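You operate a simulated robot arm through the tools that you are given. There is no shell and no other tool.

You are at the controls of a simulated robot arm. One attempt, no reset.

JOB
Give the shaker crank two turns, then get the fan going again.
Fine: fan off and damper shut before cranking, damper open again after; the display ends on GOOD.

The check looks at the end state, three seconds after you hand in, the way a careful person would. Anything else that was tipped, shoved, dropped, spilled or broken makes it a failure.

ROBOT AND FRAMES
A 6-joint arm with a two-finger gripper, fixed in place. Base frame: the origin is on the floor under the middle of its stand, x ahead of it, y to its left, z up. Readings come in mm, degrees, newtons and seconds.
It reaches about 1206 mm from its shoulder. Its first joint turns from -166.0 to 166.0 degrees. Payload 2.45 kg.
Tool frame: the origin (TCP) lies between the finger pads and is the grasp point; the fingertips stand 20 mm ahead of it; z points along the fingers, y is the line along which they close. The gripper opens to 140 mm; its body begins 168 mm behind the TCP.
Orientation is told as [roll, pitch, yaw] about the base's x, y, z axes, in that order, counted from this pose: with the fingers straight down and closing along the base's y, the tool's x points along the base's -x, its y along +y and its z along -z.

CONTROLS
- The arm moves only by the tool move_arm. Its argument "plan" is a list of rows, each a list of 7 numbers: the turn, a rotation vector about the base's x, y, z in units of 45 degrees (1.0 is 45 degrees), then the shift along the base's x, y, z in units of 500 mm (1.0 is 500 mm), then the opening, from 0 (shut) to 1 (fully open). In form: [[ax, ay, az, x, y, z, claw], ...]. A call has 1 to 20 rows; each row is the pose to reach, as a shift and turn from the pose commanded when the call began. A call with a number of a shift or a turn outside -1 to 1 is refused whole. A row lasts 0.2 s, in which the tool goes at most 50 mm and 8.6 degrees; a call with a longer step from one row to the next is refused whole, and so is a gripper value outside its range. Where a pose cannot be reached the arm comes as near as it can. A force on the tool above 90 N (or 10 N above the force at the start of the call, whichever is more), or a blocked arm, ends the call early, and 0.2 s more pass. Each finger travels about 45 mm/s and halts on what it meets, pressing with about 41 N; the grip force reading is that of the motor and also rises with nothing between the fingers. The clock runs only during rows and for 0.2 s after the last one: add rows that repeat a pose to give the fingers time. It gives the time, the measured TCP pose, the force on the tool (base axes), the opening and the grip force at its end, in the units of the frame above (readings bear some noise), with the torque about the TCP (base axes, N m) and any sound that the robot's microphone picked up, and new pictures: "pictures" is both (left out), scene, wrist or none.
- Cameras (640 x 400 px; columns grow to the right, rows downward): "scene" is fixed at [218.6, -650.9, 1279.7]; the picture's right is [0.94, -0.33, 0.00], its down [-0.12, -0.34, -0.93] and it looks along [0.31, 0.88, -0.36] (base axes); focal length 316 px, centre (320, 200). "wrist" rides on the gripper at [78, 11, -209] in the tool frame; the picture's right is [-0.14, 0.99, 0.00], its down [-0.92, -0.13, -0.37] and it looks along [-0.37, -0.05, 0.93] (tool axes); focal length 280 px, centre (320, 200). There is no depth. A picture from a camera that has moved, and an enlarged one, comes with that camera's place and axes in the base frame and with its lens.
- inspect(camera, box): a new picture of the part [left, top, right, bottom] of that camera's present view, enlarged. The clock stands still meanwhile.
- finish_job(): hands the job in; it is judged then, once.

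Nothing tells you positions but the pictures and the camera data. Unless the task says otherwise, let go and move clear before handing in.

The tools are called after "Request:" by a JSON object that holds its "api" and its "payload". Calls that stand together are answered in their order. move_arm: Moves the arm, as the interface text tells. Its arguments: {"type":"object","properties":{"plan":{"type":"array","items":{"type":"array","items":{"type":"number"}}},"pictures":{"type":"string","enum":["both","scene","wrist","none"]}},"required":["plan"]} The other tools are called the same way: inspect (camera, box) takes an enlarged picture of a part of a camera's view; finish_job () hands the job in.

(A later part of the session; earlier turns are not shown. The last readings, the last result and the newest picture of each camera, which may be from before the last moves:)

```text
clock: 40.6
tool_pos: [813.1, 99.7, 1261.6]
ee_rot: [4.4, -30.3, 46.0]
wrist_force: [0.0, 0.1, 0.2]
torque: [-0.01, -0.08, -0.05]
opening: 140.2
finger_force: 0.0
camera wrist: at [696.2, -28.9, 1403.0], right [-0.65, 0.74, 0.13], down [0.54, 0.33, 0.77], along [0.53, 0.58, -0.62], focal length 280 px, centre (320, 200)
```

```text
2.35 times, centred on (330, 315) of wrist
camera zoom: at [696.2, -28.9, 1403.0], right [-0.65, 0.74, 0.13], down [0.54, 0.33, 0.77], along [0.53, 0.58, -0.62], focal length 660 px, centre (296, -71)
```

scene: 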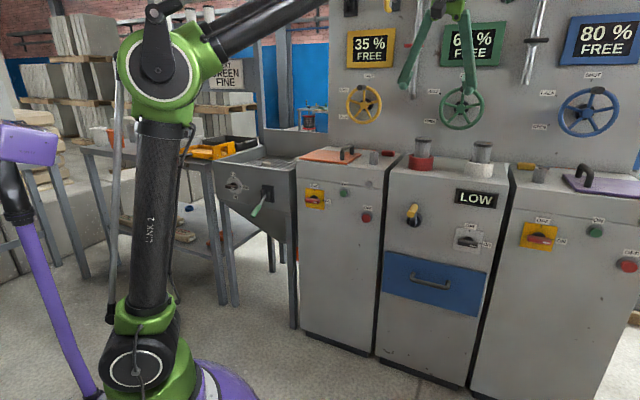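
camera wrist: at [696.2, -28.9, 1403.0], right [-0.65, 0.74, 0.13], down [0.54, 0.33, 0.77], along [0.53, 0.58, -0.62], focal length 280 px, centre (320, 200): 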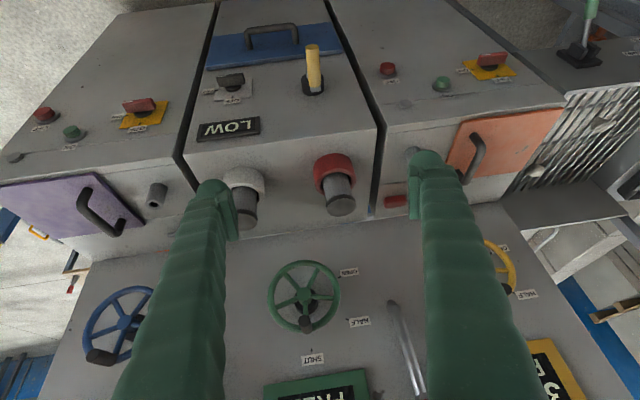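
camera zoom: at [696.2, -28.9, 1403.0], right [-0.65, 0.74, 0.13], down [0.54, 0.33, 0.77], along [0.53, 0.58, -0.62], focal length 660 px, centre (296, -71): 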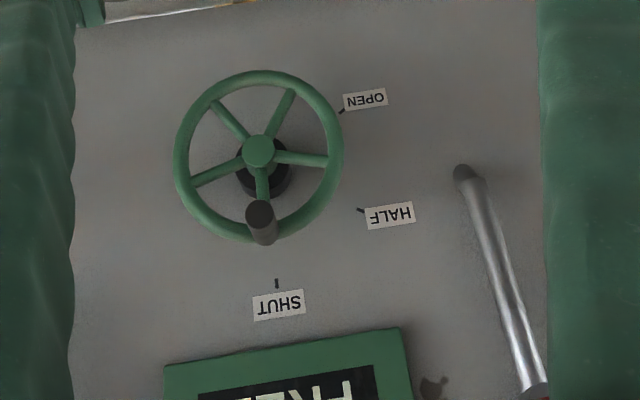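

I couldn't find any labelled damper on the cabinet itself. Next I'll line the gripper up square to the centre cabinet (its face normal is about 45° in x-y) to measure the fan switch and crank precisely; the display should react as I operate things.

Request:
{"api": "move_arm", "payload": {"plan": [[0.091, -0.097, -0.011, 0.001, -0.026, -0.09, 1], [0.182, -0.193, -0.022, 0.003, -0.051, -0.18, 1], [0.273, -0.29, -0.033, 0.004, -0.077, -0.27, 1], [0.364, -0.386, -0.044, 0.006, -0.102, -0.36, 1], [0.455, -0.483, -0.055, 0.007, -0.128, -0.45, 1], [0.546, -0.58, -0.065, 0.008, -0.154, -0.54, 1], [0.637, -0.676, -0.076, 0.01, -0.179, -0.63, 1], [0.728, -0.773, -0.087, 0.011, -0.205, -0.72, 1], [0.819, -0.869, -0.098, 0.013, -0.23, -0.81, 1], [0.91, -0.966, -0.109, 0.014, -0.256, -0.9, 1]]}}

```text
clock: 42.8
tool_pos: [819.6, -31.5, 809.5]
ee_rot: [-170.9, -89.8, -144.2]
wrist_force: [-0.1, 0.0, -0.5]
torque: [-0.02, 0.0, -0.06]
opening: 139.8
finger_force: 0.1
camera wrist: at [664.4, -169.0, 730.7], right [-0.7, 0.7, 0.14], down [-0.17, -0.35, 0.92], along [0.69, 0.62, 0.37], focal length 280 px, centre (320, 200)
```

scene: 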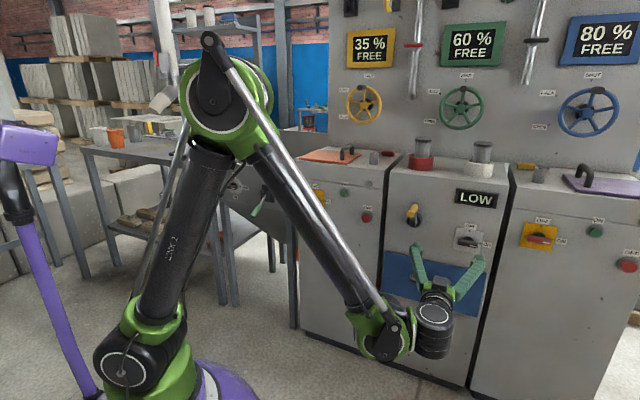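
wrist: 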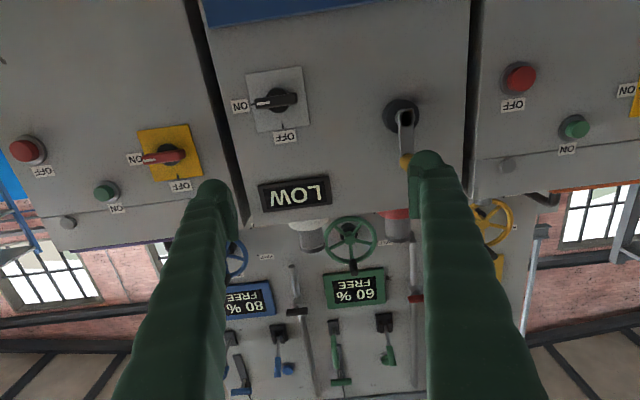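

This is a good square view: switch at left of the image, crank arm pointing up (image is upside-down). I'll zoom in for precise measurements.

Request:
{"api": "inspect", "payload": {"camera": "wrist", "box": [220, 40, 340, 160]}}

Request:
{"api": "inspect", "payload": {"camera": "wrist", "box": [350, 70, 450, 190]}}

Request:
{"api": "inspect", "payload": {"camera": "wrist", "box": [230, 150, 440, 280]}}

Request:
{"api": "inspect", "payload": {"camera": "wrist", "box": [210, 230, 440, 400]}}

```text
3.33 times, centred on (280, 100) of wrist
camera zoom: at [664.4, -169.0, 730.7], right [-0.7, 0.7, 0.14], down [-0.17, -0.35, 0.92], along [0.69, 0.62, 0.37], focal length 935 px, centre (453, 533)
```

zoom: 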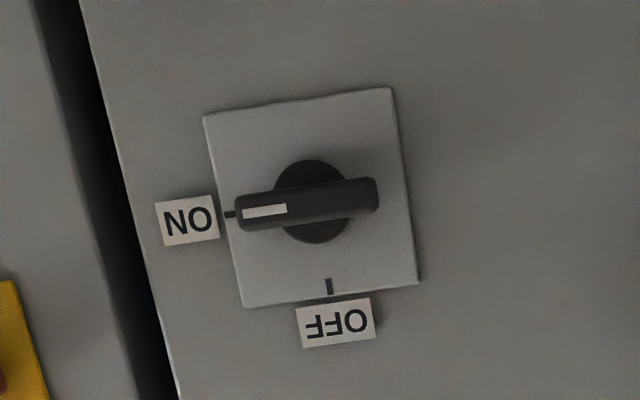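

```text
3.33 times, centred on (400, 130) of wrist
camera zoom: at [664.4, -169.0, 730.7], right [-0.7, 0.7, 0.14], down [-0.17, -0.35, 0.92], along [0.69, 0.62, 0.37], focal length 935 px, centre (53, 433)
```

zoom: 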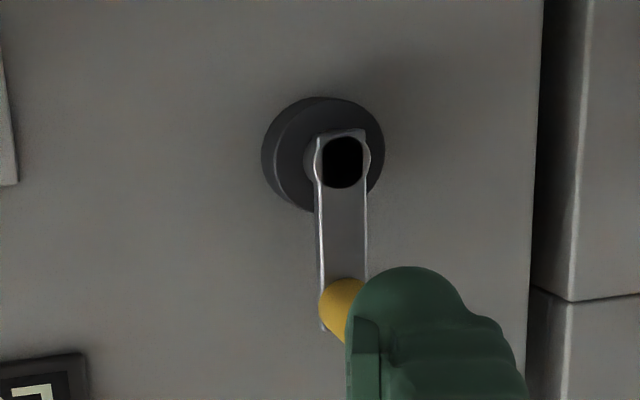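

```text
3.05 times, centred on (335, 215) of wrist
camera zoom: at [664.4, -169.0, 730.7], right [-0.7, 0.7, 0.14], down [-0.17, -0.35, 0.92], along [0.69, 0.62, 0.37], focal length 854 px, centre (274, 154)
```

zoom: 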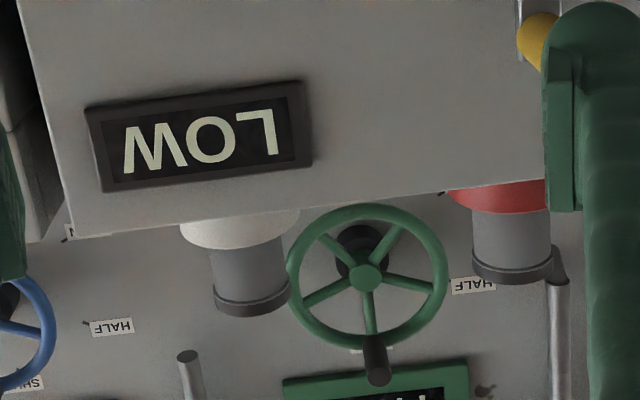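

```text
2.35 times, centred on (325, 315) of wrist
camera zoom: at [664.4, -169.0, 730.7], right [-0.7, 0.7, 0.14], down [-0.17, -0.35, 0.92], along [0.69, 0.62, 0.37], focal length 660 px, centre (308, -71)
```

zoom: 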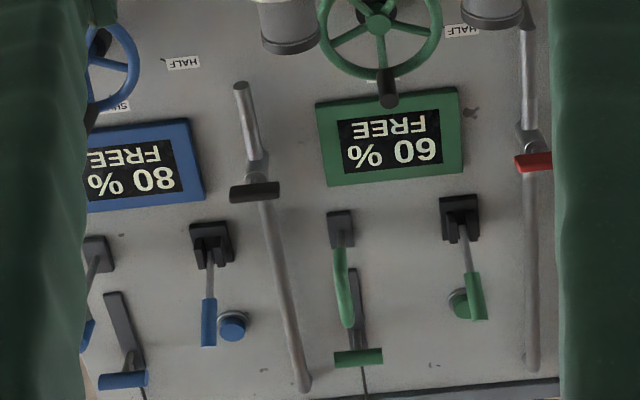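

The switch bar centre is at about e=660 (along the cabinets), n≈811, z≈742, horizontal at ON; the crank arm points straight up. I'll roll the gripper 90° so the fingers close vertically on the switch bar, and narrow the opening.

Request:
{"api": "move_arm", "payload": {"plan": [[0.12, 0.12, 0, 0, 0, 0, 0.9], [0.24, 0.24, 0, 0, 0, 0, 0.8], [0.36, 0.36, 0, 0, 0, 0, 0.7], [0.48, 0.48, 0, 0, 0, 0, 0.6], [0.6, 0.6, 0, 0, 0, 0, 0.5], [0.707, 0.707, 0, 0, 0, 0, 0.5]], "pictures": "none"}}

Request:
{"api": "move_arm", "payload": {"plan": [[0.12, 0.12, 0, 0.024, -0.004, -0.02, 0.5], [0.24, 0.24, 0, 0.048, -0.008, -0.045, 0.5], [0.36, 0.36, 0, 0.072, -0.012, -0.07, 0.5], [0.48, 0.48, 0, 0.096, -0.016, -0.09, 0.5], [0.6, 0.6, 0, 0.12, -0.02, -0.11, 0.5], [0.707, 0.707, 0, 0.143, -0.021, -0.134, 0.5], [0.707, 0.707, 0, 0.143, -0.021, -0.134, 0.5]]}}

```text
clock: 44.2
tool_pos: [823.6, -29.5, 810.5]
ee_rot: [90.0, -44.8, -45.1]
wrist_force: [0.0, 0.4, -0.4]
torque: [-0.05, -0.05, -0.02]
opening: 69.9
finger_force: 0.1
```

```text
clock: 45.8
tool_pos: [894.0, -39.9, 742.3]
ee_rot: [89.9, 0.1, -45.1]
wrist_force: [0.0, -0.2, 0.1]
torque: [0.02, 0.02, 0.01]
opening: 69.9
finger_force: 0.0
camera wrist: at [690.4, -131.0, 753.2], right [0.1, -0.1, 0.99], down [0.39, -0.91, -0.13], along [0.92, 0.4, -0.05], focal length 280 px, centre (320, 200)
```

scene: 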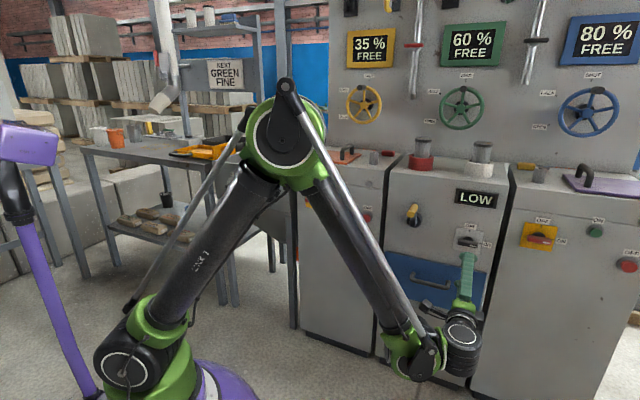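
wrist: 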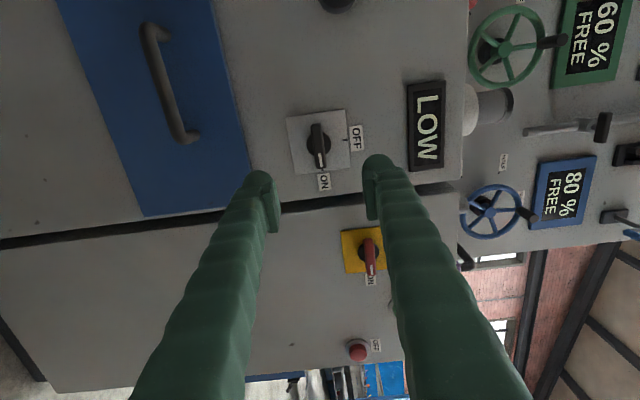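

The switch is centred between the fingers. I'll advance straight in along the cabinet normal, stopping short to check.

Request:
{"api": "move_arm", "payload": {"plan": [[0, 0, 0, 0.06, 0.06, 0, 0.45], [0, 0, 0, 0.12, 0.12, 0, 0.4], [0, 0, 0, 0.18, 0.18, 0, 0.4], [0, 0, 0, 0.23, 0.23, 0, 0.4]]}}

```text
clock: 46.8
tool_pos: [1009.0, 75.3, 742.5]
ee_rot: [89.9, 0.0, -45.1]
wrist_force: [0.2, -0.9, 0.0]
torque: [0.01, 0.0, 0.0]
opening: 55.7
finger_force: 0.2
camera wrist: at [804.2, -15.2, 754.7], right [0.1, -0.1, 0.99], down [0.39, -0.91, -0.13], along [0.92, 0.4, -0.05], focal length 280 px, centre (320, 200)
```

scene: 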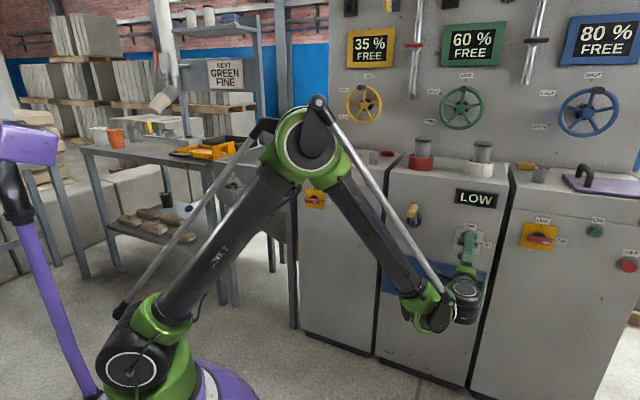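
wrist: 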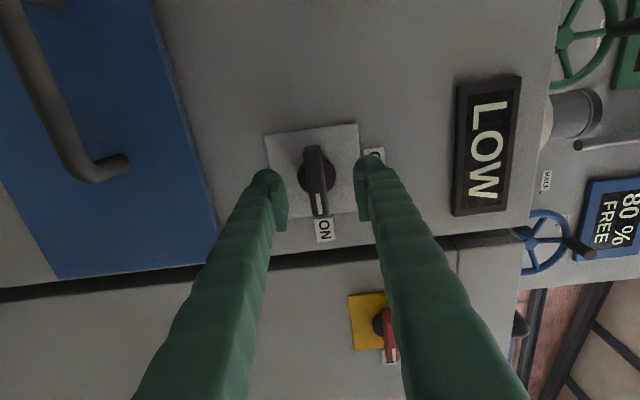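

Aligned; advancing the last ~36 mm so the pads straddle the bar, then closing.

Request:
{"api": "move_arm", "payload": {"plan": [[0, 0, 0, 0.026, 0.026, -0.002, 0.4], [0, 0, 0, 0.051, 0.051, -0.004, 0.4], [0, 0, 0, 0.051, 0.051, -0.004, 0.4], [0, 0, 0, 0.051, 0.051, -0.004, 0.0], [0, 0, 0, 0.051, 0.051, -0.004, 0.0], [0, 0, 0, 0.051, 0.051, -0.004, 0.0], [0, 0, 0, 0.051, 0.051, -0.004, 0.0]]}}

```text
clock: 48.5
tool_pos: [1032.9, 95.5, 740.3]
ee_rot: [89.9, -0.1, -45.4]
wrist_force: [-59.7, -68.3, -17.0]
torque: [0.45, -0.47, -0.07]
opening: 15.9
finger_force: 39.8
stopped in row 7: the force on the tool passed its limit at 95 N (the readings are from after the stop); the commanded pose is now the measured one
camera wrist: at [828.5, 5.7, 751.7], right [0.1, -0.1, 0.99], down [0.38, -0.92, -0.13], along [0.92, 0.39, -0.05], focal length 280 px, centre (320, 200)
```

scene: 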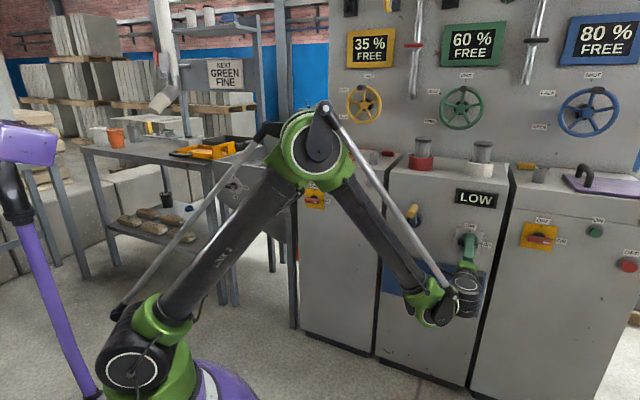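
wrist: 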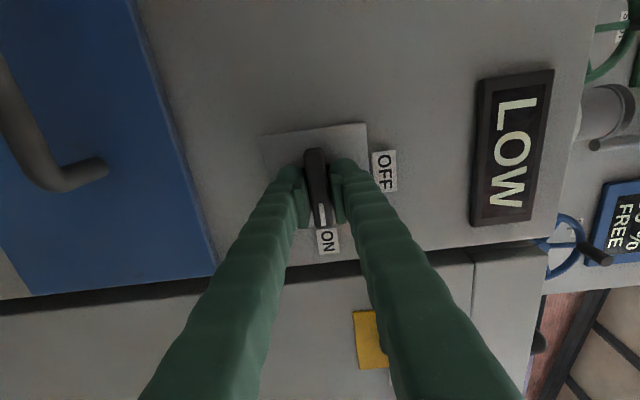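

The fingertips touched the hub behind the bar (about 90 N). I'll open slightly, back off several millimetres and re-grip without pressing.

Request:
{"api": "move_arm", "payload": {"plan": [[0, 0, 0, -0.007, -0.007, 0, 0.2], [0, 0, 0, -0.01, -0.01, 0, 0.2], [0, 0, 0, -0.01, -0.01, 0, 0.2]]}}

```text
clock: 49.3
tool_pos: [1027.8, 99.8, 741.7]
ee_rot: [89.8, -0.2, -44.9]
wrist_force: [-9.2, -18.0, 6.5]
torque: [-0.32, 0.05, -0.2]
opening: 23.3
finger_force: 0.2
camera wrist: at [824.6, 8.3, 752.2], right [0.1, -0.1, 0.99], down [0.39, -0.91, -0.13], along [0.91, 0.4, -0.05], focal length 280 px, centre (320, 200)
```

scene: 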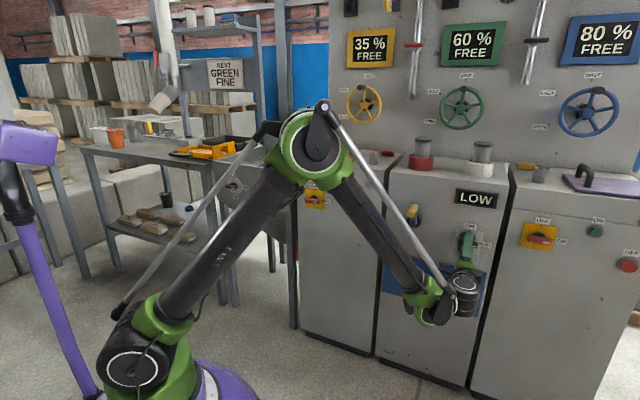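
wrist: 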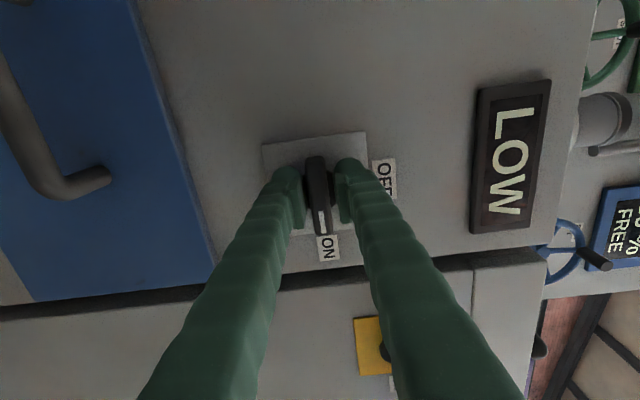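

Request:
{"api": "move_arm", "payload": {"plan": [[0, 0, 0, -0.004, -0.004, 0, 0.25], [0, 0, 0, -0.004, -0.004, 0, 0.25], [0, 0, 0, -0.004, -0.004, 0, 0.25]], "pictures": "none"}}

Request:
{"api": "inspect", "payload": {"camera": "wrist", "box": [240, 110, 420, 270]}}

```text
clock: 50.1
tool_pos: [1026.9, 97.2, 740.9]
ee_rot: [89.8, -0.1, -45.0]
wrist_force: [0.5, 0.8, 0.7]
torque: [-0.01, -0.01, -0.05]
opening: 34.6
finger_force: 0.1
```

```text
2.50 times, centred on (330, 190) of wrist
camera zoom: at [823.0, 4.9, 751.7], right [0.1, -0.09, 0.99], down [0.39, -0.91, -0.13], along [0.92, 0.4, -0.05], focal length 701 px, centre (295, 225)
```

zoom: 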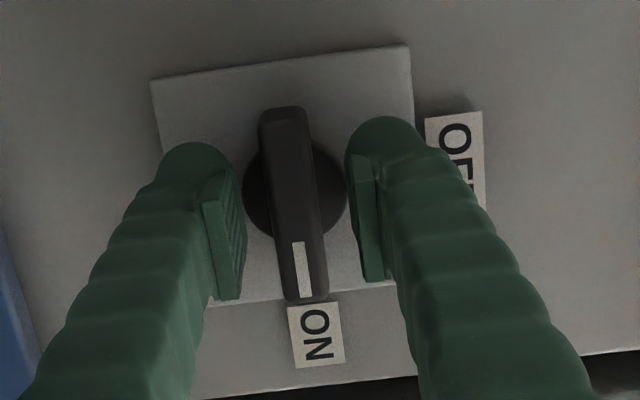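

Force is zero now and the bar sits centred between the pads. Closing the grip in place.

Request:
{"api": "move_arm", "payload": {"plan": [[0, 0, 0, 0, 0, 0, 0.1], [0, 0, 0, 0, 0, 0, 0.05], [0, 0, 0, 0, 0, 0, 0.05]], "pictures": "wrist"}}

```text
clock: 50.9
tool_pos: [1026.6, 97.4, 738.9]
ee_rot: [89.9, -0.1, -45.0]
wrist_force: [0.0, 2.2, -4.5]
torque: [-0.03, 0.08, 0.02]
opening: 15.1
finger_force: 37.9
camera wrist: at [823.0, 4.5, 751.5], right [0.1, -0.09, 0.99], down [0.39, -0.91, -0.13], along [0.92, 0.4, -0.05], focal length 280 px, centre (320, 200)
```

wrist: 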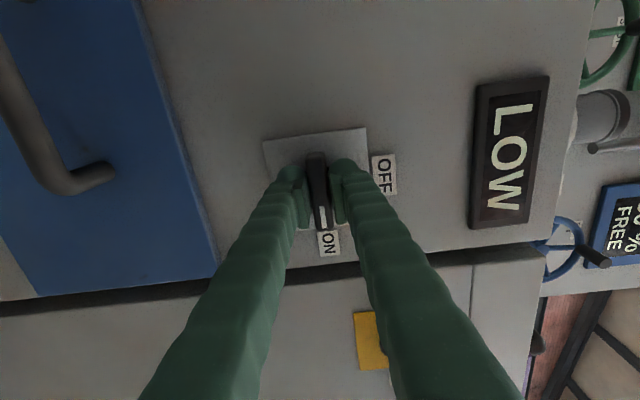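

Gripped with little side force. Now turning the switch counter-clockwise 90° (ON at right → OFF at top), first half.

Request:
{"api": "move_arm", "payload": {"plan": [[-0.118, -0.118, 0, 0, 0, 0, 0.05], [-0.236, -0.236, 0, 0, 0, 0, 0.05], [-0.354, -0.354, 0, 0, 0, 0, 0.05], [-0.471, -0.471, 0, 0, 0, 0, 0.05], [-0.589, -0.589, 0, 0, 0, 0, 0.05], [-0.707, -0.707, 0, 0, 0, 0, 0.05]], "pictures": "wrist"}}

```text
clock: 52.3
tool_pos: [1028.6, 95.1, 739.2]
ee_rot: [89.9, -45.1, -45.0]
wrist_force: [-17.0, 1.2, -24.8]
torque: [-0.23, 0.22, 0.22]
opening: 14.9
finger_force: 41.3
camera wrist: at [834.0, -6.5, 692.0], right [-0.43, 0.43, 0.8], down [0.26, -0.78, 0.56], along [0.87, 0.45, 0.22], focal length 280 px, centre (320, 200)
```

wrist: 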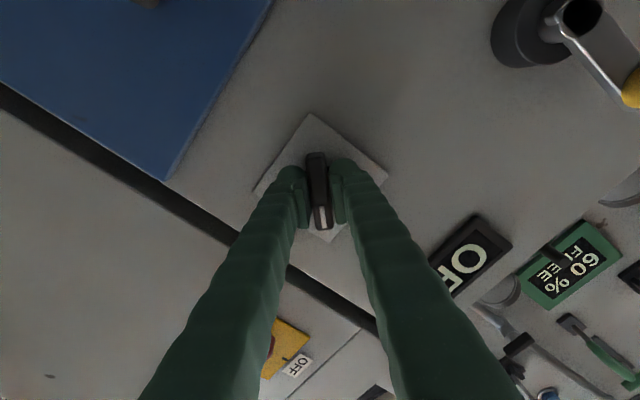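

The switch turns with the gripper and the display already reads OFF. I'll continue the second half of the turn.

Request:
{"api": "move_arm", "payload": {"plan": [[-0.118, -0.118, 0, 0, 0, -0.002, 0.05], [-0.236, -0.236, 0, 0, 0, -0.004, 0.05], [-0.354, -0.354, 0, -0.001, 0.001, -0.004, 0.05], [-0.471, -0.471, 0, -0.002, 0.002, -0.004, 0.05], [-0.589, -0.589, 0, -0.002, 0.002, -0.004, 0.05], [-0.707, -0.707, 0, -0.002, 0.002, -0.004, 0.05]]}}

```text
clock: 53.7
tool_pos: [1028.0, 94.4, 738.6]
ee_rot: [-133.3, -89.7, 178.1]
wrist_force: [46.8, -5.4, 26.3]
torque: [0.24, -0.16, -0.2]
opening: 15.4
finger_force: 40.8
camera wrist: at [870.4, -43.7, 659.7], right [-0.7, 0.7, 0.14], down [-0.17, -0.35, 0.92], along [0.7, 0.62, 0.37], focal length 280 px, centre (320, 200)
```

scene: 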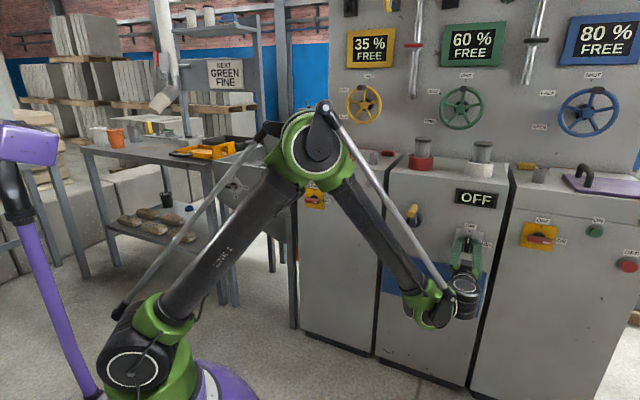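
wrist: 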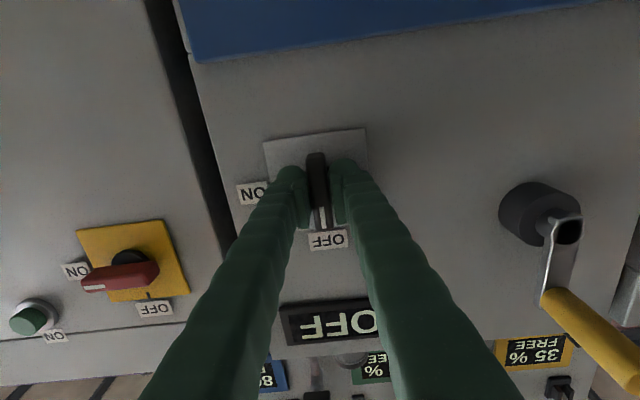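

The fan switch is at OFF and the display confirms OFF. I'll release and back straight out.

Request:
{"api": "move_arm", "payload": {"plan": [[0, 0, 0, 0, 0, 0, 0.2], [0, 0, 0, 0, 0, 0, 0.3], [0, 0, 0, 0, 0, 0, 0.35], [0, 0, 0, -0.05, -0.05, 0, 0.4], [0, 0, 0, -0.11, -0.11, 0, 0.5], [0, 0, 0, -0.17, -0.17, 0, 0.6], [0, 0, 0, -0.23, -0.23, 0, 0.7], [0, 0, 0, -0.29, -0.29, 0, 0.8], [0, 0, 0, -0.35, -0.35, 0, 1.0]]}}

```text
clock: 55.7
tool_pos: [850.9, -80.5, 738.8]
ee_rot: [-149.2, -90.0, -165.9]
wrist_force: [-0.2, 0.4, 0.8]
torque: [-0.03, -0.01, 0.01]
opening: 139.9
finger_force: 0.1
camera wrist: at [694.4, -219.3, 660.1], right [-0.7, 0.7, 0.14], down [-0.17, -0.35, 0.92], along [0.69, 0.62, 0.37], focal length 280 px, centre (320, 200)
```

scene: 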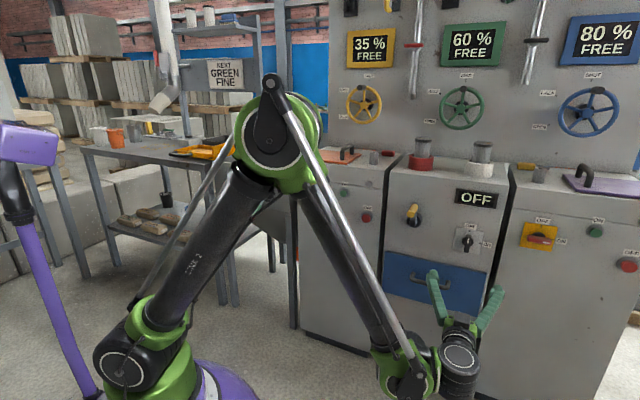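
wrist: 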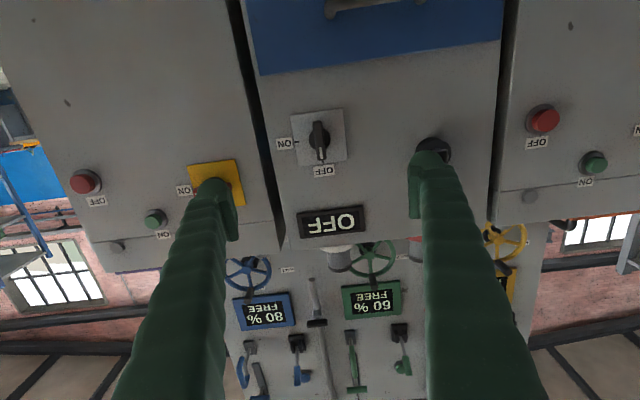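

With the fan off, the next thing is the damper. The wall pipe with the red T-bar handle sits just above the extractor's left edge, so I'll bring the camera close to it for identification.

Request:
{"api": "move_arm", "payload": {"plan": [[0, 0, 0, -0.027, 0.027, 0.083, 1], [0, 0, 0, -0.054, 0.054, 0.166, 1], [0, 0, 0, -0.081, 0.081, 0.25, 1], [0, 0, 0, -0.108, 0.108, 0.333, 1], [0, 0, 0, -0.135, 0.135, 0.416, 1], [0, 0, 0, -0.162, 0.162, 0.5, 1], [0, 0, 0, -0.189, 0.189, 0.583, 1], [0, 0, 0, -0.216, 0.216, 0.666, 1], [0, 0, 0, -0.243, 0.243, 0.75, 1], [0, 0, 0, -0.27, 0.27, 0.833, 1], [0, 0, 0, -0.29, 0.29, 0.916, 1]], "pictures": "none"}}

Request:
{"api": "move_arm", "payload": {"plan": [[0, 0, 0, 0.03, 0.05, 0.07, 1], [0, 0, 0, 0.06, 0.1, 0.13, 1], [0, 0, 0, 0.09, 0.15, 0.19, 1], [0, 0, 0, 0.12, 0.2, 0.25, 1], [0, 0, 0, 0.15, 0.25, 0.3, 1], [0, 0, 0, 0.18, 0.31, 0.34, 1], [0, 0, 0, 0.21, 0.37, 0.38, 1]]}}

```text
clock: 58.1
tool_pos: [705.9, 68.0, 1196.5]
ee_rot: [-143.6, -89.9, -171.7]
wrist_force: [-0.1, -0.3, 0.5]
torque: [-0.04, 0.0, -0.01]
opening: 140.2
finger_force: 0.1
```

```text
clock: 59.7
tool_pos: [811.1, 249.9, 1385.5]
ee_rot: [-145.3, -89.9, -170.0]
wrist_force: [0.5, 0.0, 0.8]
torque: [0.03, -0.01, -0.01]
opening: 140.1
finger_force: 0.0
camera wrist: at [653.8, 112.3, 1307.4], right [-0.7, 0.7, 0.14], down [-0.17, -0.35, 0.92], along [0.69, 0.62, 0.37], focal length 280 px, centre (320, 200)
```

scene: 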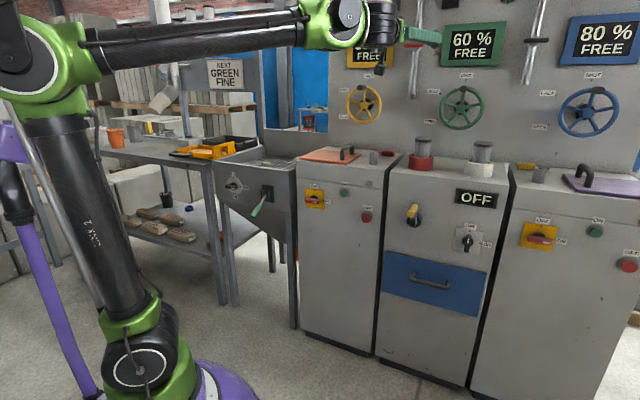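
wrist: 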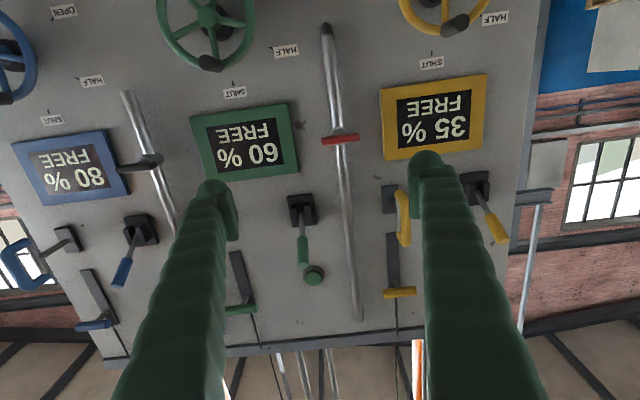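

Request:
{"api": "inspect", "payload": {"camera": "wrist", "box": [290, 10, 400, 200]}}

Request:
{"api": "inspect", "payload": {"camera": "wrist", "box": [90, 80, 200, 240]}}

Request:
{"api": "inspect", "payload": {"camera": "wrist", "box": [220, 180, 430, 340]}}

Request:
{"api": "inspect", "payload": {"camera": "wrist", "box": [140, 0, 500, 110]}}

```text
2.11 times, centred on (345, 105) of wrist
camera zoom: at [653.8, 112.3, 1307.4], right [-0.7, 0.7, 0.14], down [-0.17, -0.35, 0.92], along [0.69, 0.62, 0.37], focal length 590 px, centre (267, 400)
```

zoom: 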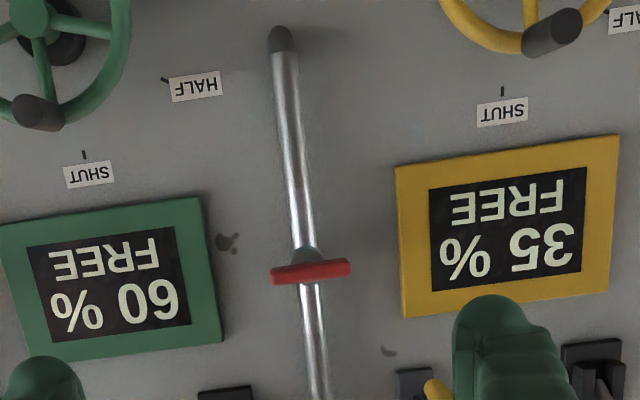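

```text
2.50 times, centred on (145, 160) of wrist
camera zoom: at [653.8, 112.3, 1307.4], right [-0.7, 0.7, 0.14], down [-0.17, -0.35, 0.92], along [0.69, 0.62, 0.37], focal length 701 px, centre (758, 300)
```

zoom: 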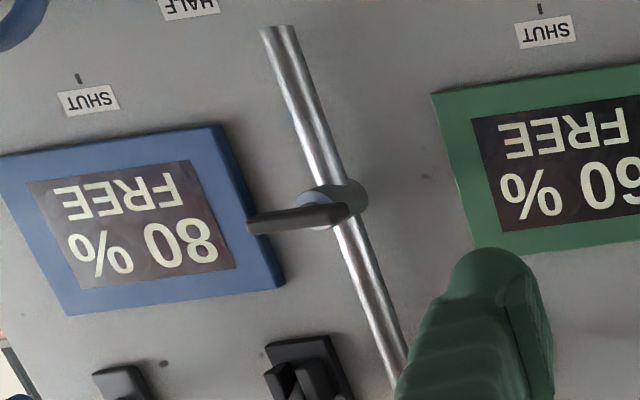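

```text
2.50 times, centred on (325, 260) of wrist
camera zoom: at [653.8, 112.3, 1307.4], right [-0.7, 0.7, 0.14], down [-0.17, -0.35, 0.92], along [0.69, 0.62, 0.37], focal length 701 px, centre (308, 50)
```

zoom: 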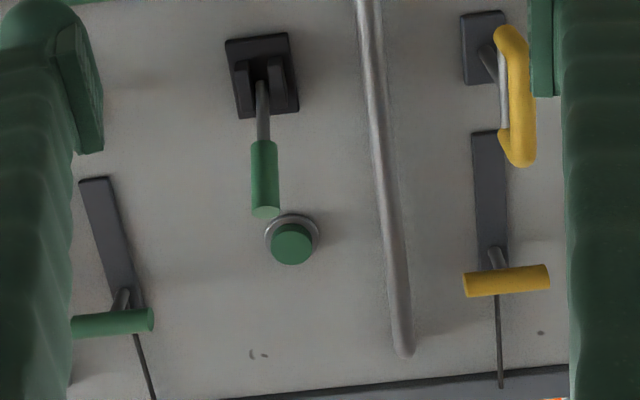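

```text
1.78 times, centred on (320, 55) of wrist
camera zoom: at [653.8, 112.3, 1307.4], right [-0.7, 0.7, 0.14], down [-0.17, -0.35, 0.92], along [0.69, 0.62, 0.37], focal length 498 px, centre (320, 458)
```

zoom: 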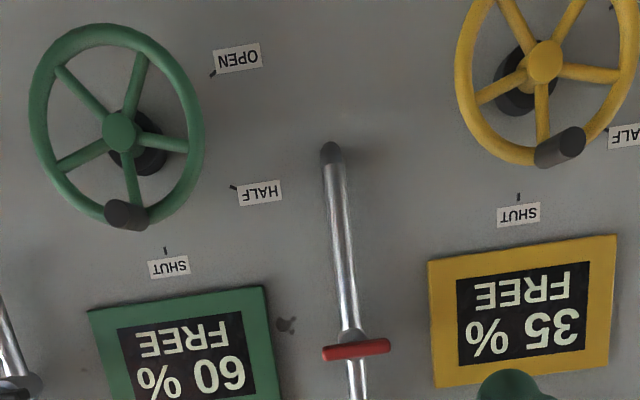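

The wall pipes sit midway between silos and look like unrelated lines. I'll take very tight zooms of the parts on top of the extractor and around it.

Request:
{"api": "inspect", "payload": {"camera": "scene", "box": [402, 130, 442, 175]}}

Request:
{"api": "inspect", "payload": {"camera": "scene", "box": [460, 135, 505, 185]}}

Request:
{"api": "inspect", "payload": {"camera": "scene", "box": [395, 20, 435, 110]}}

Request:
{"api": "inspect", "payload": {"camera": "scene", "box": [395, 190, 435, 240]}}

```text
8.89 times, centred on (422, 152) of scene
camera zoom: at [218.6, -650.9, 1279.7], right [0.94, -0.33, 0.0], down [-0.12, -0.34, -0.93], along [0.31, 0.88, -0.36], focal length 2811 px, centre (-587, 622)
```

zoom: 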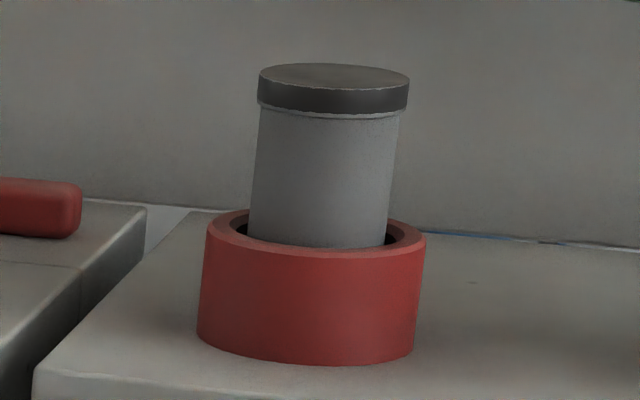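

```text
8.00 times, centred on (482, 160) of scene
camera zoom: at [218.6, -650.9, 1279.7], right [0.94, -0.33, 0.0], down [-0.12, -0.34, -0.93], along [0.31, 0.88, -0.36], focal length 2530 px, centre (-980, 520)
```

zoom: 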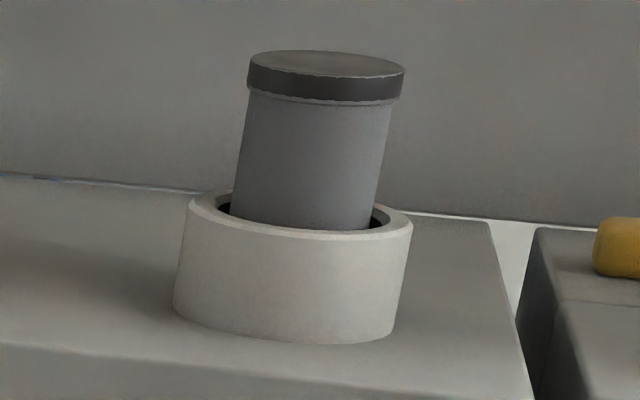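

```text
4.44 times, centred on (415, 65) of scene
camera zoom: at [218.6, -650.9, 1279.7], right [0.94, -0.33, 0.0], down [-0.12, -0.34, -0.93], along [0.31, 0.88, -0.36], focal length 1405 px, centre (-102, 800)
```

zoom: 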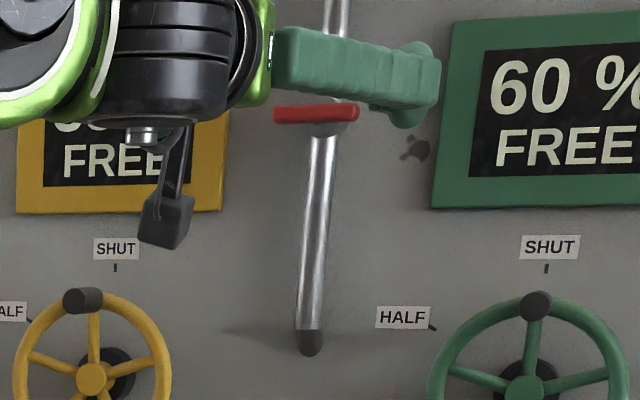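

```text
8.00 times, centred on (415, 215) of scene
camera zoom: at [218.6, -650.9, 1279.7], right [0.94, -0.33, 0.0], down [-0.12, -0.34, -0.93], along [0.31, 0.88, -0.36], focal length 2530 px, centre (-440, 80)
```

zoom: 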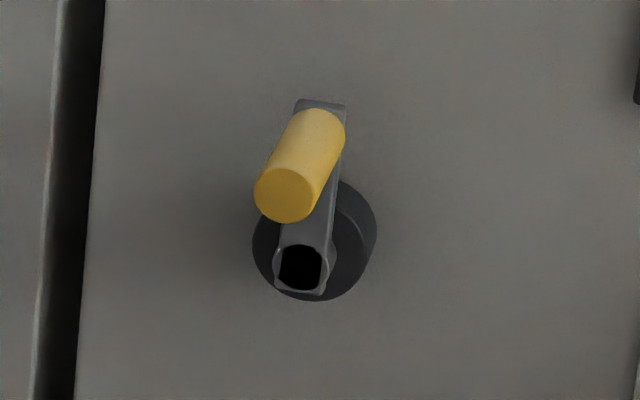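

The items on the extractor top are just lidded jars in holders. I'll look at the red T-bar pipe from the side to understand whether it is a working damper.

Request:
{"api": "move_arm", "payload": {"plan": [[0, 0, -0.16, -0.017, 0.063, 0, 1], [0, 0, -0.32, -0.034, 0.126, 0, 1], [0, 0, -0.48, -0.051, 0.19, 0, 1], [0, 0, -0.64, -0.068, 0.253, 0, 1], [0, 0, -0.8, -0.085, 0.316, 0, 1], [0, 0, -0.96, -0.102, 0.38, 0, 1]]}}

```text
clock: 61.1
tool_pos: [760.7, 441.5, 1386.6]
ee_rot: [-151.0, -89.9, 152.5]
wrist_force: [-0.2, -1.1, -0.4]
torque: [0.01, 0.06, 0.14]
opening: 140.2
finger_force: 0.1
camera wrist: at [550.2, 447.5, 1308.0], right [-0.03, 0.99, 0.14], down [-0.37, -0.14, 0.92], along [0.93, -0.02, 0.37], focal length 280 px, centre (320, 200)
```

scene: 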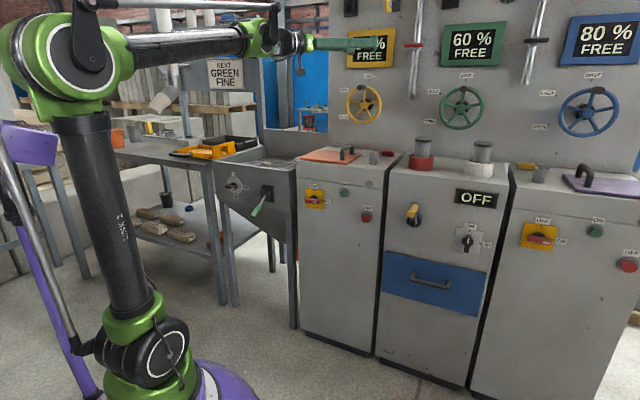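
wrist: 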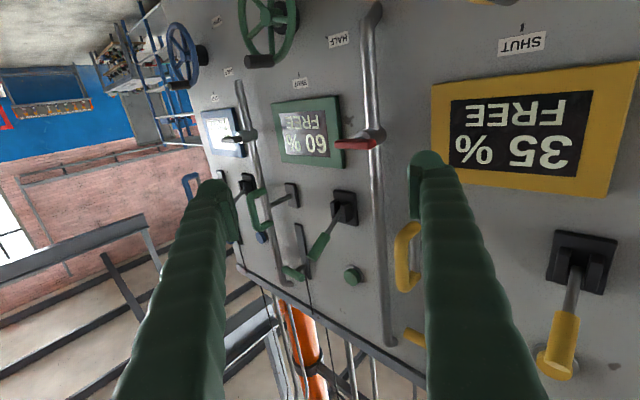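

Request:
{"api": "inspect", "payload": {"camera": "wrist", "box": [210, 0, 430, 180]}}

Request:
{"api": "inspect", "payload": {"camera": "wrist", "box": [220, 60, 430, 360]}}

Request:
{"api": "inspect", "payload": {"camera": "wrist", "box": [320, 90, 410, 170]}}

Request:
{"api": "inspect", "payload": {"camera": "wrist", "box": [210, 100, 300, 180]}}

```text
2.22 times, centred on (320, 90) of wrist
camera zoom: at [550.2, 447.5, 1308.0], right [-0.03, 0.99, 0.14], down [-0.37, -0.14, 0.92], along [0.93, -0.02, 0.37], focal length 623 px, centre (320, 444)
```

zoom: 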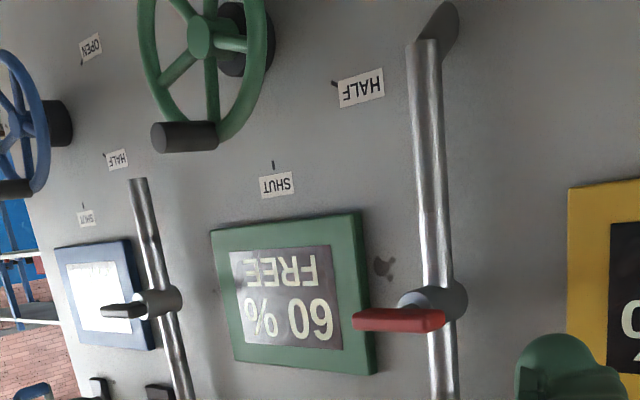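

```text
1.33 times, centred on (325, 210) of wrist
camera zoom: at [550.2, 447.5, 1308.0], right [-0.03, 0.99, 0.14], down [-0.37, -0.14, 0.92], along [0.93, -0.02, 0.37], focal length 374 px, centre (313, 187)
```

zoom: 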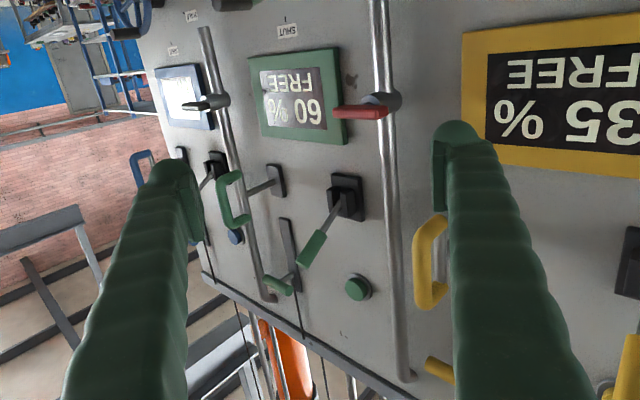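

```text
5.00 times, centred on (365, 130) of wrist
camera zoom: at [550.2, 447.5, 1308.0], right [-0.03, 0.99, 0.14], down [-0.37, -0.14, 0.92], along [0.93, -0.02, 0.37], focal length 1402 px, centre (95, 550)
```

zoom: 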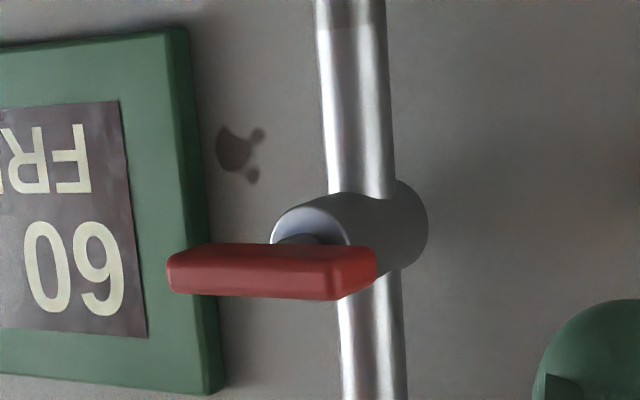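

```text
5.00 times, centred on (255, 140) of wrist
camera zoom: at [550.2, 447.5, 1308.0], right [-0.03, 0.99, 0.14], down [-0.37, -0.14, 0.92], along [0.93, -0.02, 0.37], focal length 1402 px, centre (645, 500)
```

zoom: 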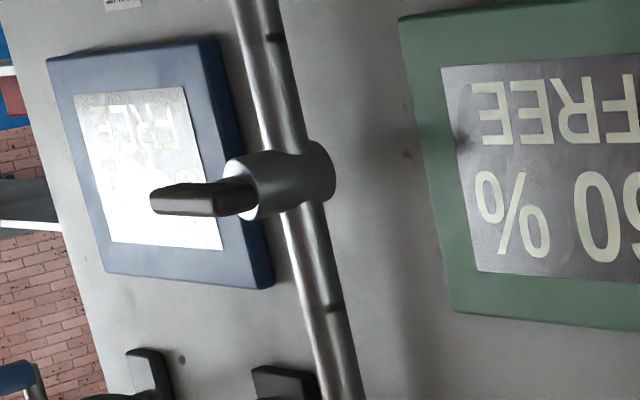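

The valves on the wall pipes are both across their pipes (shut), and the jars are irrelevant, so the hopper lever remains a serious candidate for the damper. I'll look down into the hopper to see what the lever works on.

Request:
{"api": "move_arm", "payload": {"plan": [[0, 0.16, 0.1, -0.08, 0.01, -0.01, 1], [0, 0.32, 0.2, -0.16, 0.02, -0.02, 1], [0, 0.48, 0.3, -0.24, 0.05, -0.03, 1], [0, 0.64, 0.4, -0.32, 0.09, -0.05, 1], [0, 0.8, 0.5, -0.4, 0.13, -0.07, 1], [0, 0.95, 0.6, -0.46, 0.18, -0.1, 1]]}}

```text
clock: 62.5
tool_pos: [530.9, 533.5, 1336.4]
ee_rot: [15.8, -47.7, 14.2]
wrist_force: [0.0, -0.7, -0.2]
torque: [0.01, -0.01, 0.0]
opening: 139.9
finger_force: 0.0
camera wrist: at [343.6, 439.3, 1416.6], right [-0.34, 0.9, 0.28], down [0.43, -0.12, 0.9], along [0.84, 0.42, -0.34], focal length 280 px, centre (320, 200)
```

scene: 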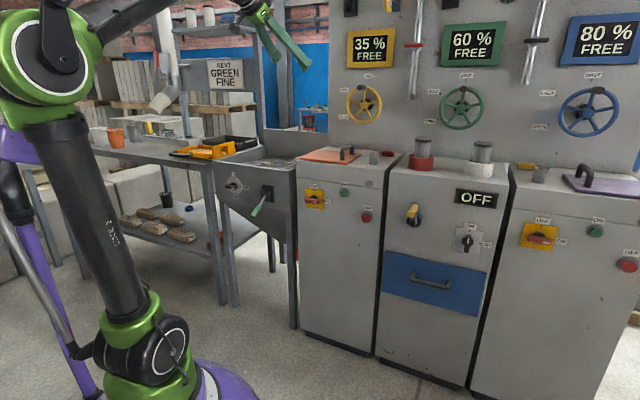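
wrist: 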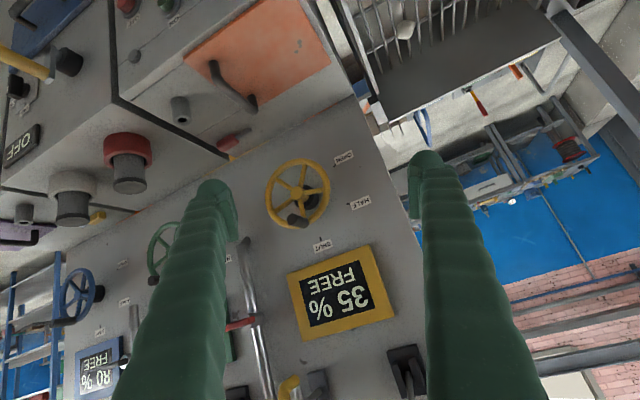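

Request:
{"api": "move_arm", "payload": {"plan": [[-0.106, 0.073, 0.1, -0.026, 0.025, -0.045, 1], [-0.211, 0.147, 0.199, -0.052, 0.049, -0.089, 1], [-0.317, 0.22, 0.299, -0.078, 0.074, -0.134, 1], [-0.422, 0.293, 0.398, -0.104, 0.098, -0.178, 1], [-0.528, 0.367, 0.498, -0.13, 0.123, -0.223, 1], [-0.634, 0.44, 0.597, -0.156, 0.147, -0.267, 1], [-0.739, 0.514, 0.697, -0.182, 0.172, -0.312, 1]]}}

```text
clock: 64.1
tool_pos: [443.1, 616.4, 1180.3]
ee_rot: [-15.0, -11.4, 58.2]
wrist_force: [-1.5, -0.9, 1.7]
torque: [0.14, -0.31, 0.06]
opening: 140.0
finger_force: 0.0
out of reach, approached as far as the arm can: row 1, 2, 3, 4, 5, 6, 7
camera wrist: at [325.4, 552.4, 1359.4], right [-0.72, 0.66, -0.22], down [0.46, 0.69, 0.57], along [0.53, 0.3, -0.79], focal length 280 px, centre (320, 200)
```

scene: 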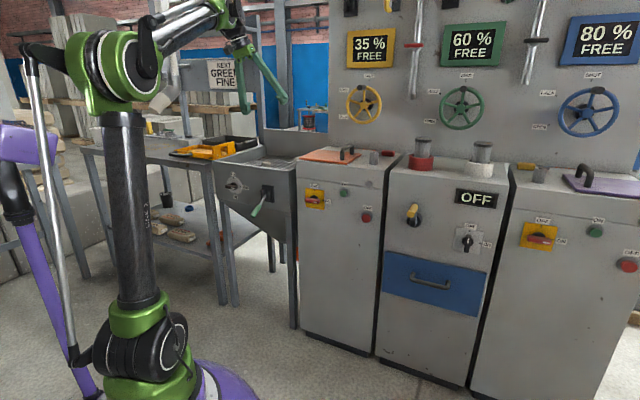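
wrist: 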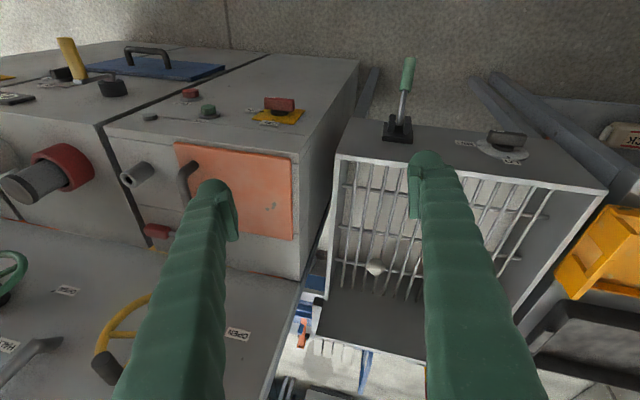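

Request:
{"api": "inspect", "payload": {"camera": "wrist", "box": [300, 40, 620, 370]}}

Request:
{"api": "inspect", "payload": {"camera": "wrist", "box": [320, 150, 430, 340]}}

Request:
{"api": "inspect", "payload": {"camera": "wrist", "box": [360, 50, 540, 180]}}

```text
1.21 times, centred on (460, 205) of wrist
camera zoom: at [325.4, 552.4, 1359.4], right [-0.72, 0.66, -0.22], down [0.46, 0.69, 0.57], along [0.53, 0.3, -0.79], focal length 340 px, centre (150, 194)
```

zoom: 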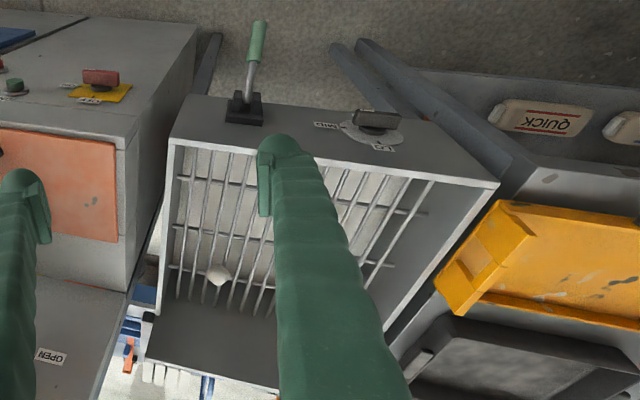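

```text
2.11 times, centred on (375, 245) of wrist
camera zoom: at [325.4, 552.4, 1359.4], right [-0.72, 0.66, -0.22], down [0.46, 0.69, 0.57], along [0.53, 0.3, -0.79], focal length 590 px, centre (204, 105)
```

zoom: 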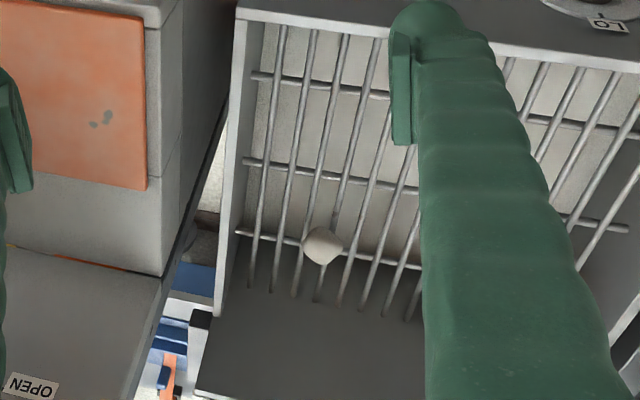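

```text
3.08 times, centred on (450, 115) of wrist
camera zoom: at [325.4, 552.4, 1359.4], right [-0.72, 0.66, -0.22], down [0.46, 0.69, 0.57], along [0.53, 0.3, -0.79], focal length 863 px, centre (-80, 462)
```

zoom: 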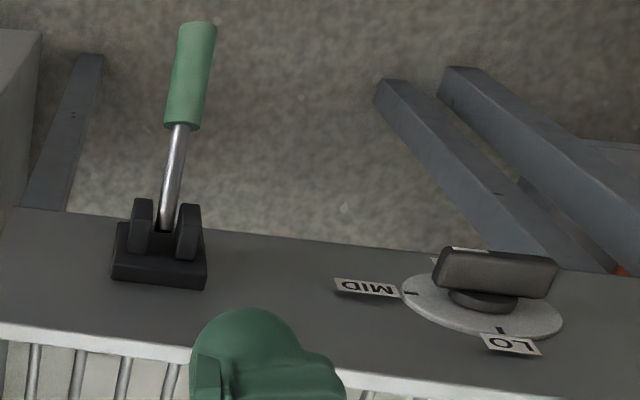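

The hopper is full of material, so its lever is very likely a discharge gate and I'll leave it alone. The red-handled pipe's lower end elbows into the wall just above the extractor; I'll check both ends of both wall pipes to confirm which is the extractor's duct.

Request:
{"api": "move_arm", "payload": {"plan": [[0.106, -0.073, -0.1, 0.026, -0.025, 0.045, 1], [0.211, -0.147, -0.199, 0.052, -0.049, 0.089, 1], [0.317, -0.22, -0.299, 0.078, -0.074, 0.134, 1], [0.422, -0.293, -0.398, 0.104, -0.098, 0.178, 1], [0.528, -0.367, -0.498, 0.13, -0.123, 0.223, 1], [0.634, -0.44, -0.597, 0.156, -0.147, 0.267, 1], [0.739, -0.514, -0.697, 0.182, -0.172, 0.312, 1]], "pictures": "none"}}

Request:
{"api": "move_arm", "payload": {"plan": [[0, -0.16, -0.07, 0.07, -0.03, 0.01, 1], [0, -0.32, -0.14, 0.14, -0.06, 0.02, 1], [0, -0.48, -0.21, 0.21, -0.1, 0.03, 1], [0, -0.64, -0.28, 0.27, -0.15, 0.05, 1], [0, -0.78, -0.35, 0.33, -0.2, 0.07, 1], [0, -0.9, -0.4, 0.38, -0.26, 0.1, 1]]}}

```text
clock: 65.7
tool_pos: [536.6, 529.1, 1336.4]
ee_rot: [-1.5, -50.1, 18.1]
wrist_force: [0.4, 0.6, 0.2]
torque: [0.01, 0.01, -0.02]
opening: 140.1
finger_force: 0.0
```

```text
clock: 67.1
tool_pos: [724.3, 398.3, 1383.9]
ee_rot: [-92.5, -84.3, 88.2]
wrist_force: [0.6, -0.5, -0.3]
torque: [0.01, 0.0, -0.04]
opening: 140.1
finger_force: 0.0
camera wrist: at [515.1, 417.8, 1305.2], right [0.07, 1.0, 0.04], down [-0.37, -0.01, 0.93], along [0.92, -0.08, 0.37], focal length 280 px, centre (320, 200)
```

scene: 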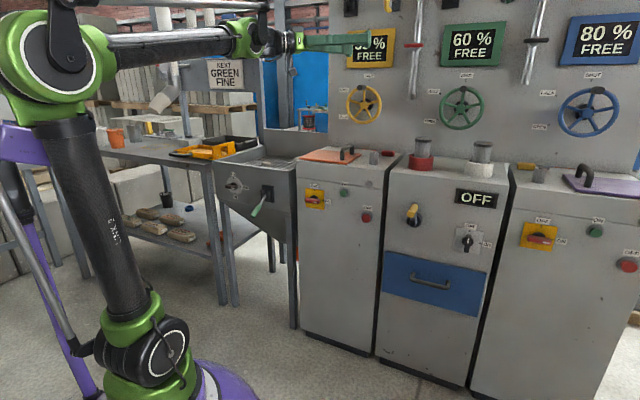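
wrist: 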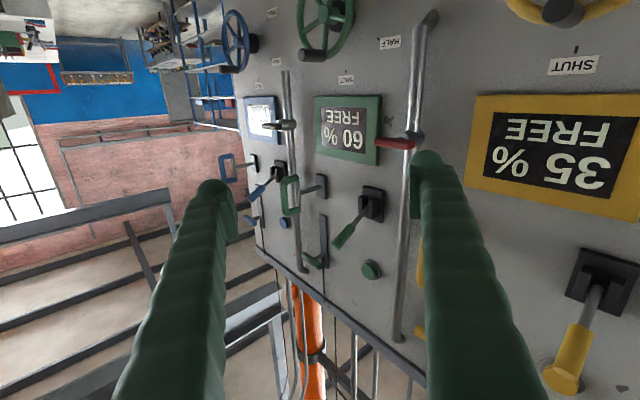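

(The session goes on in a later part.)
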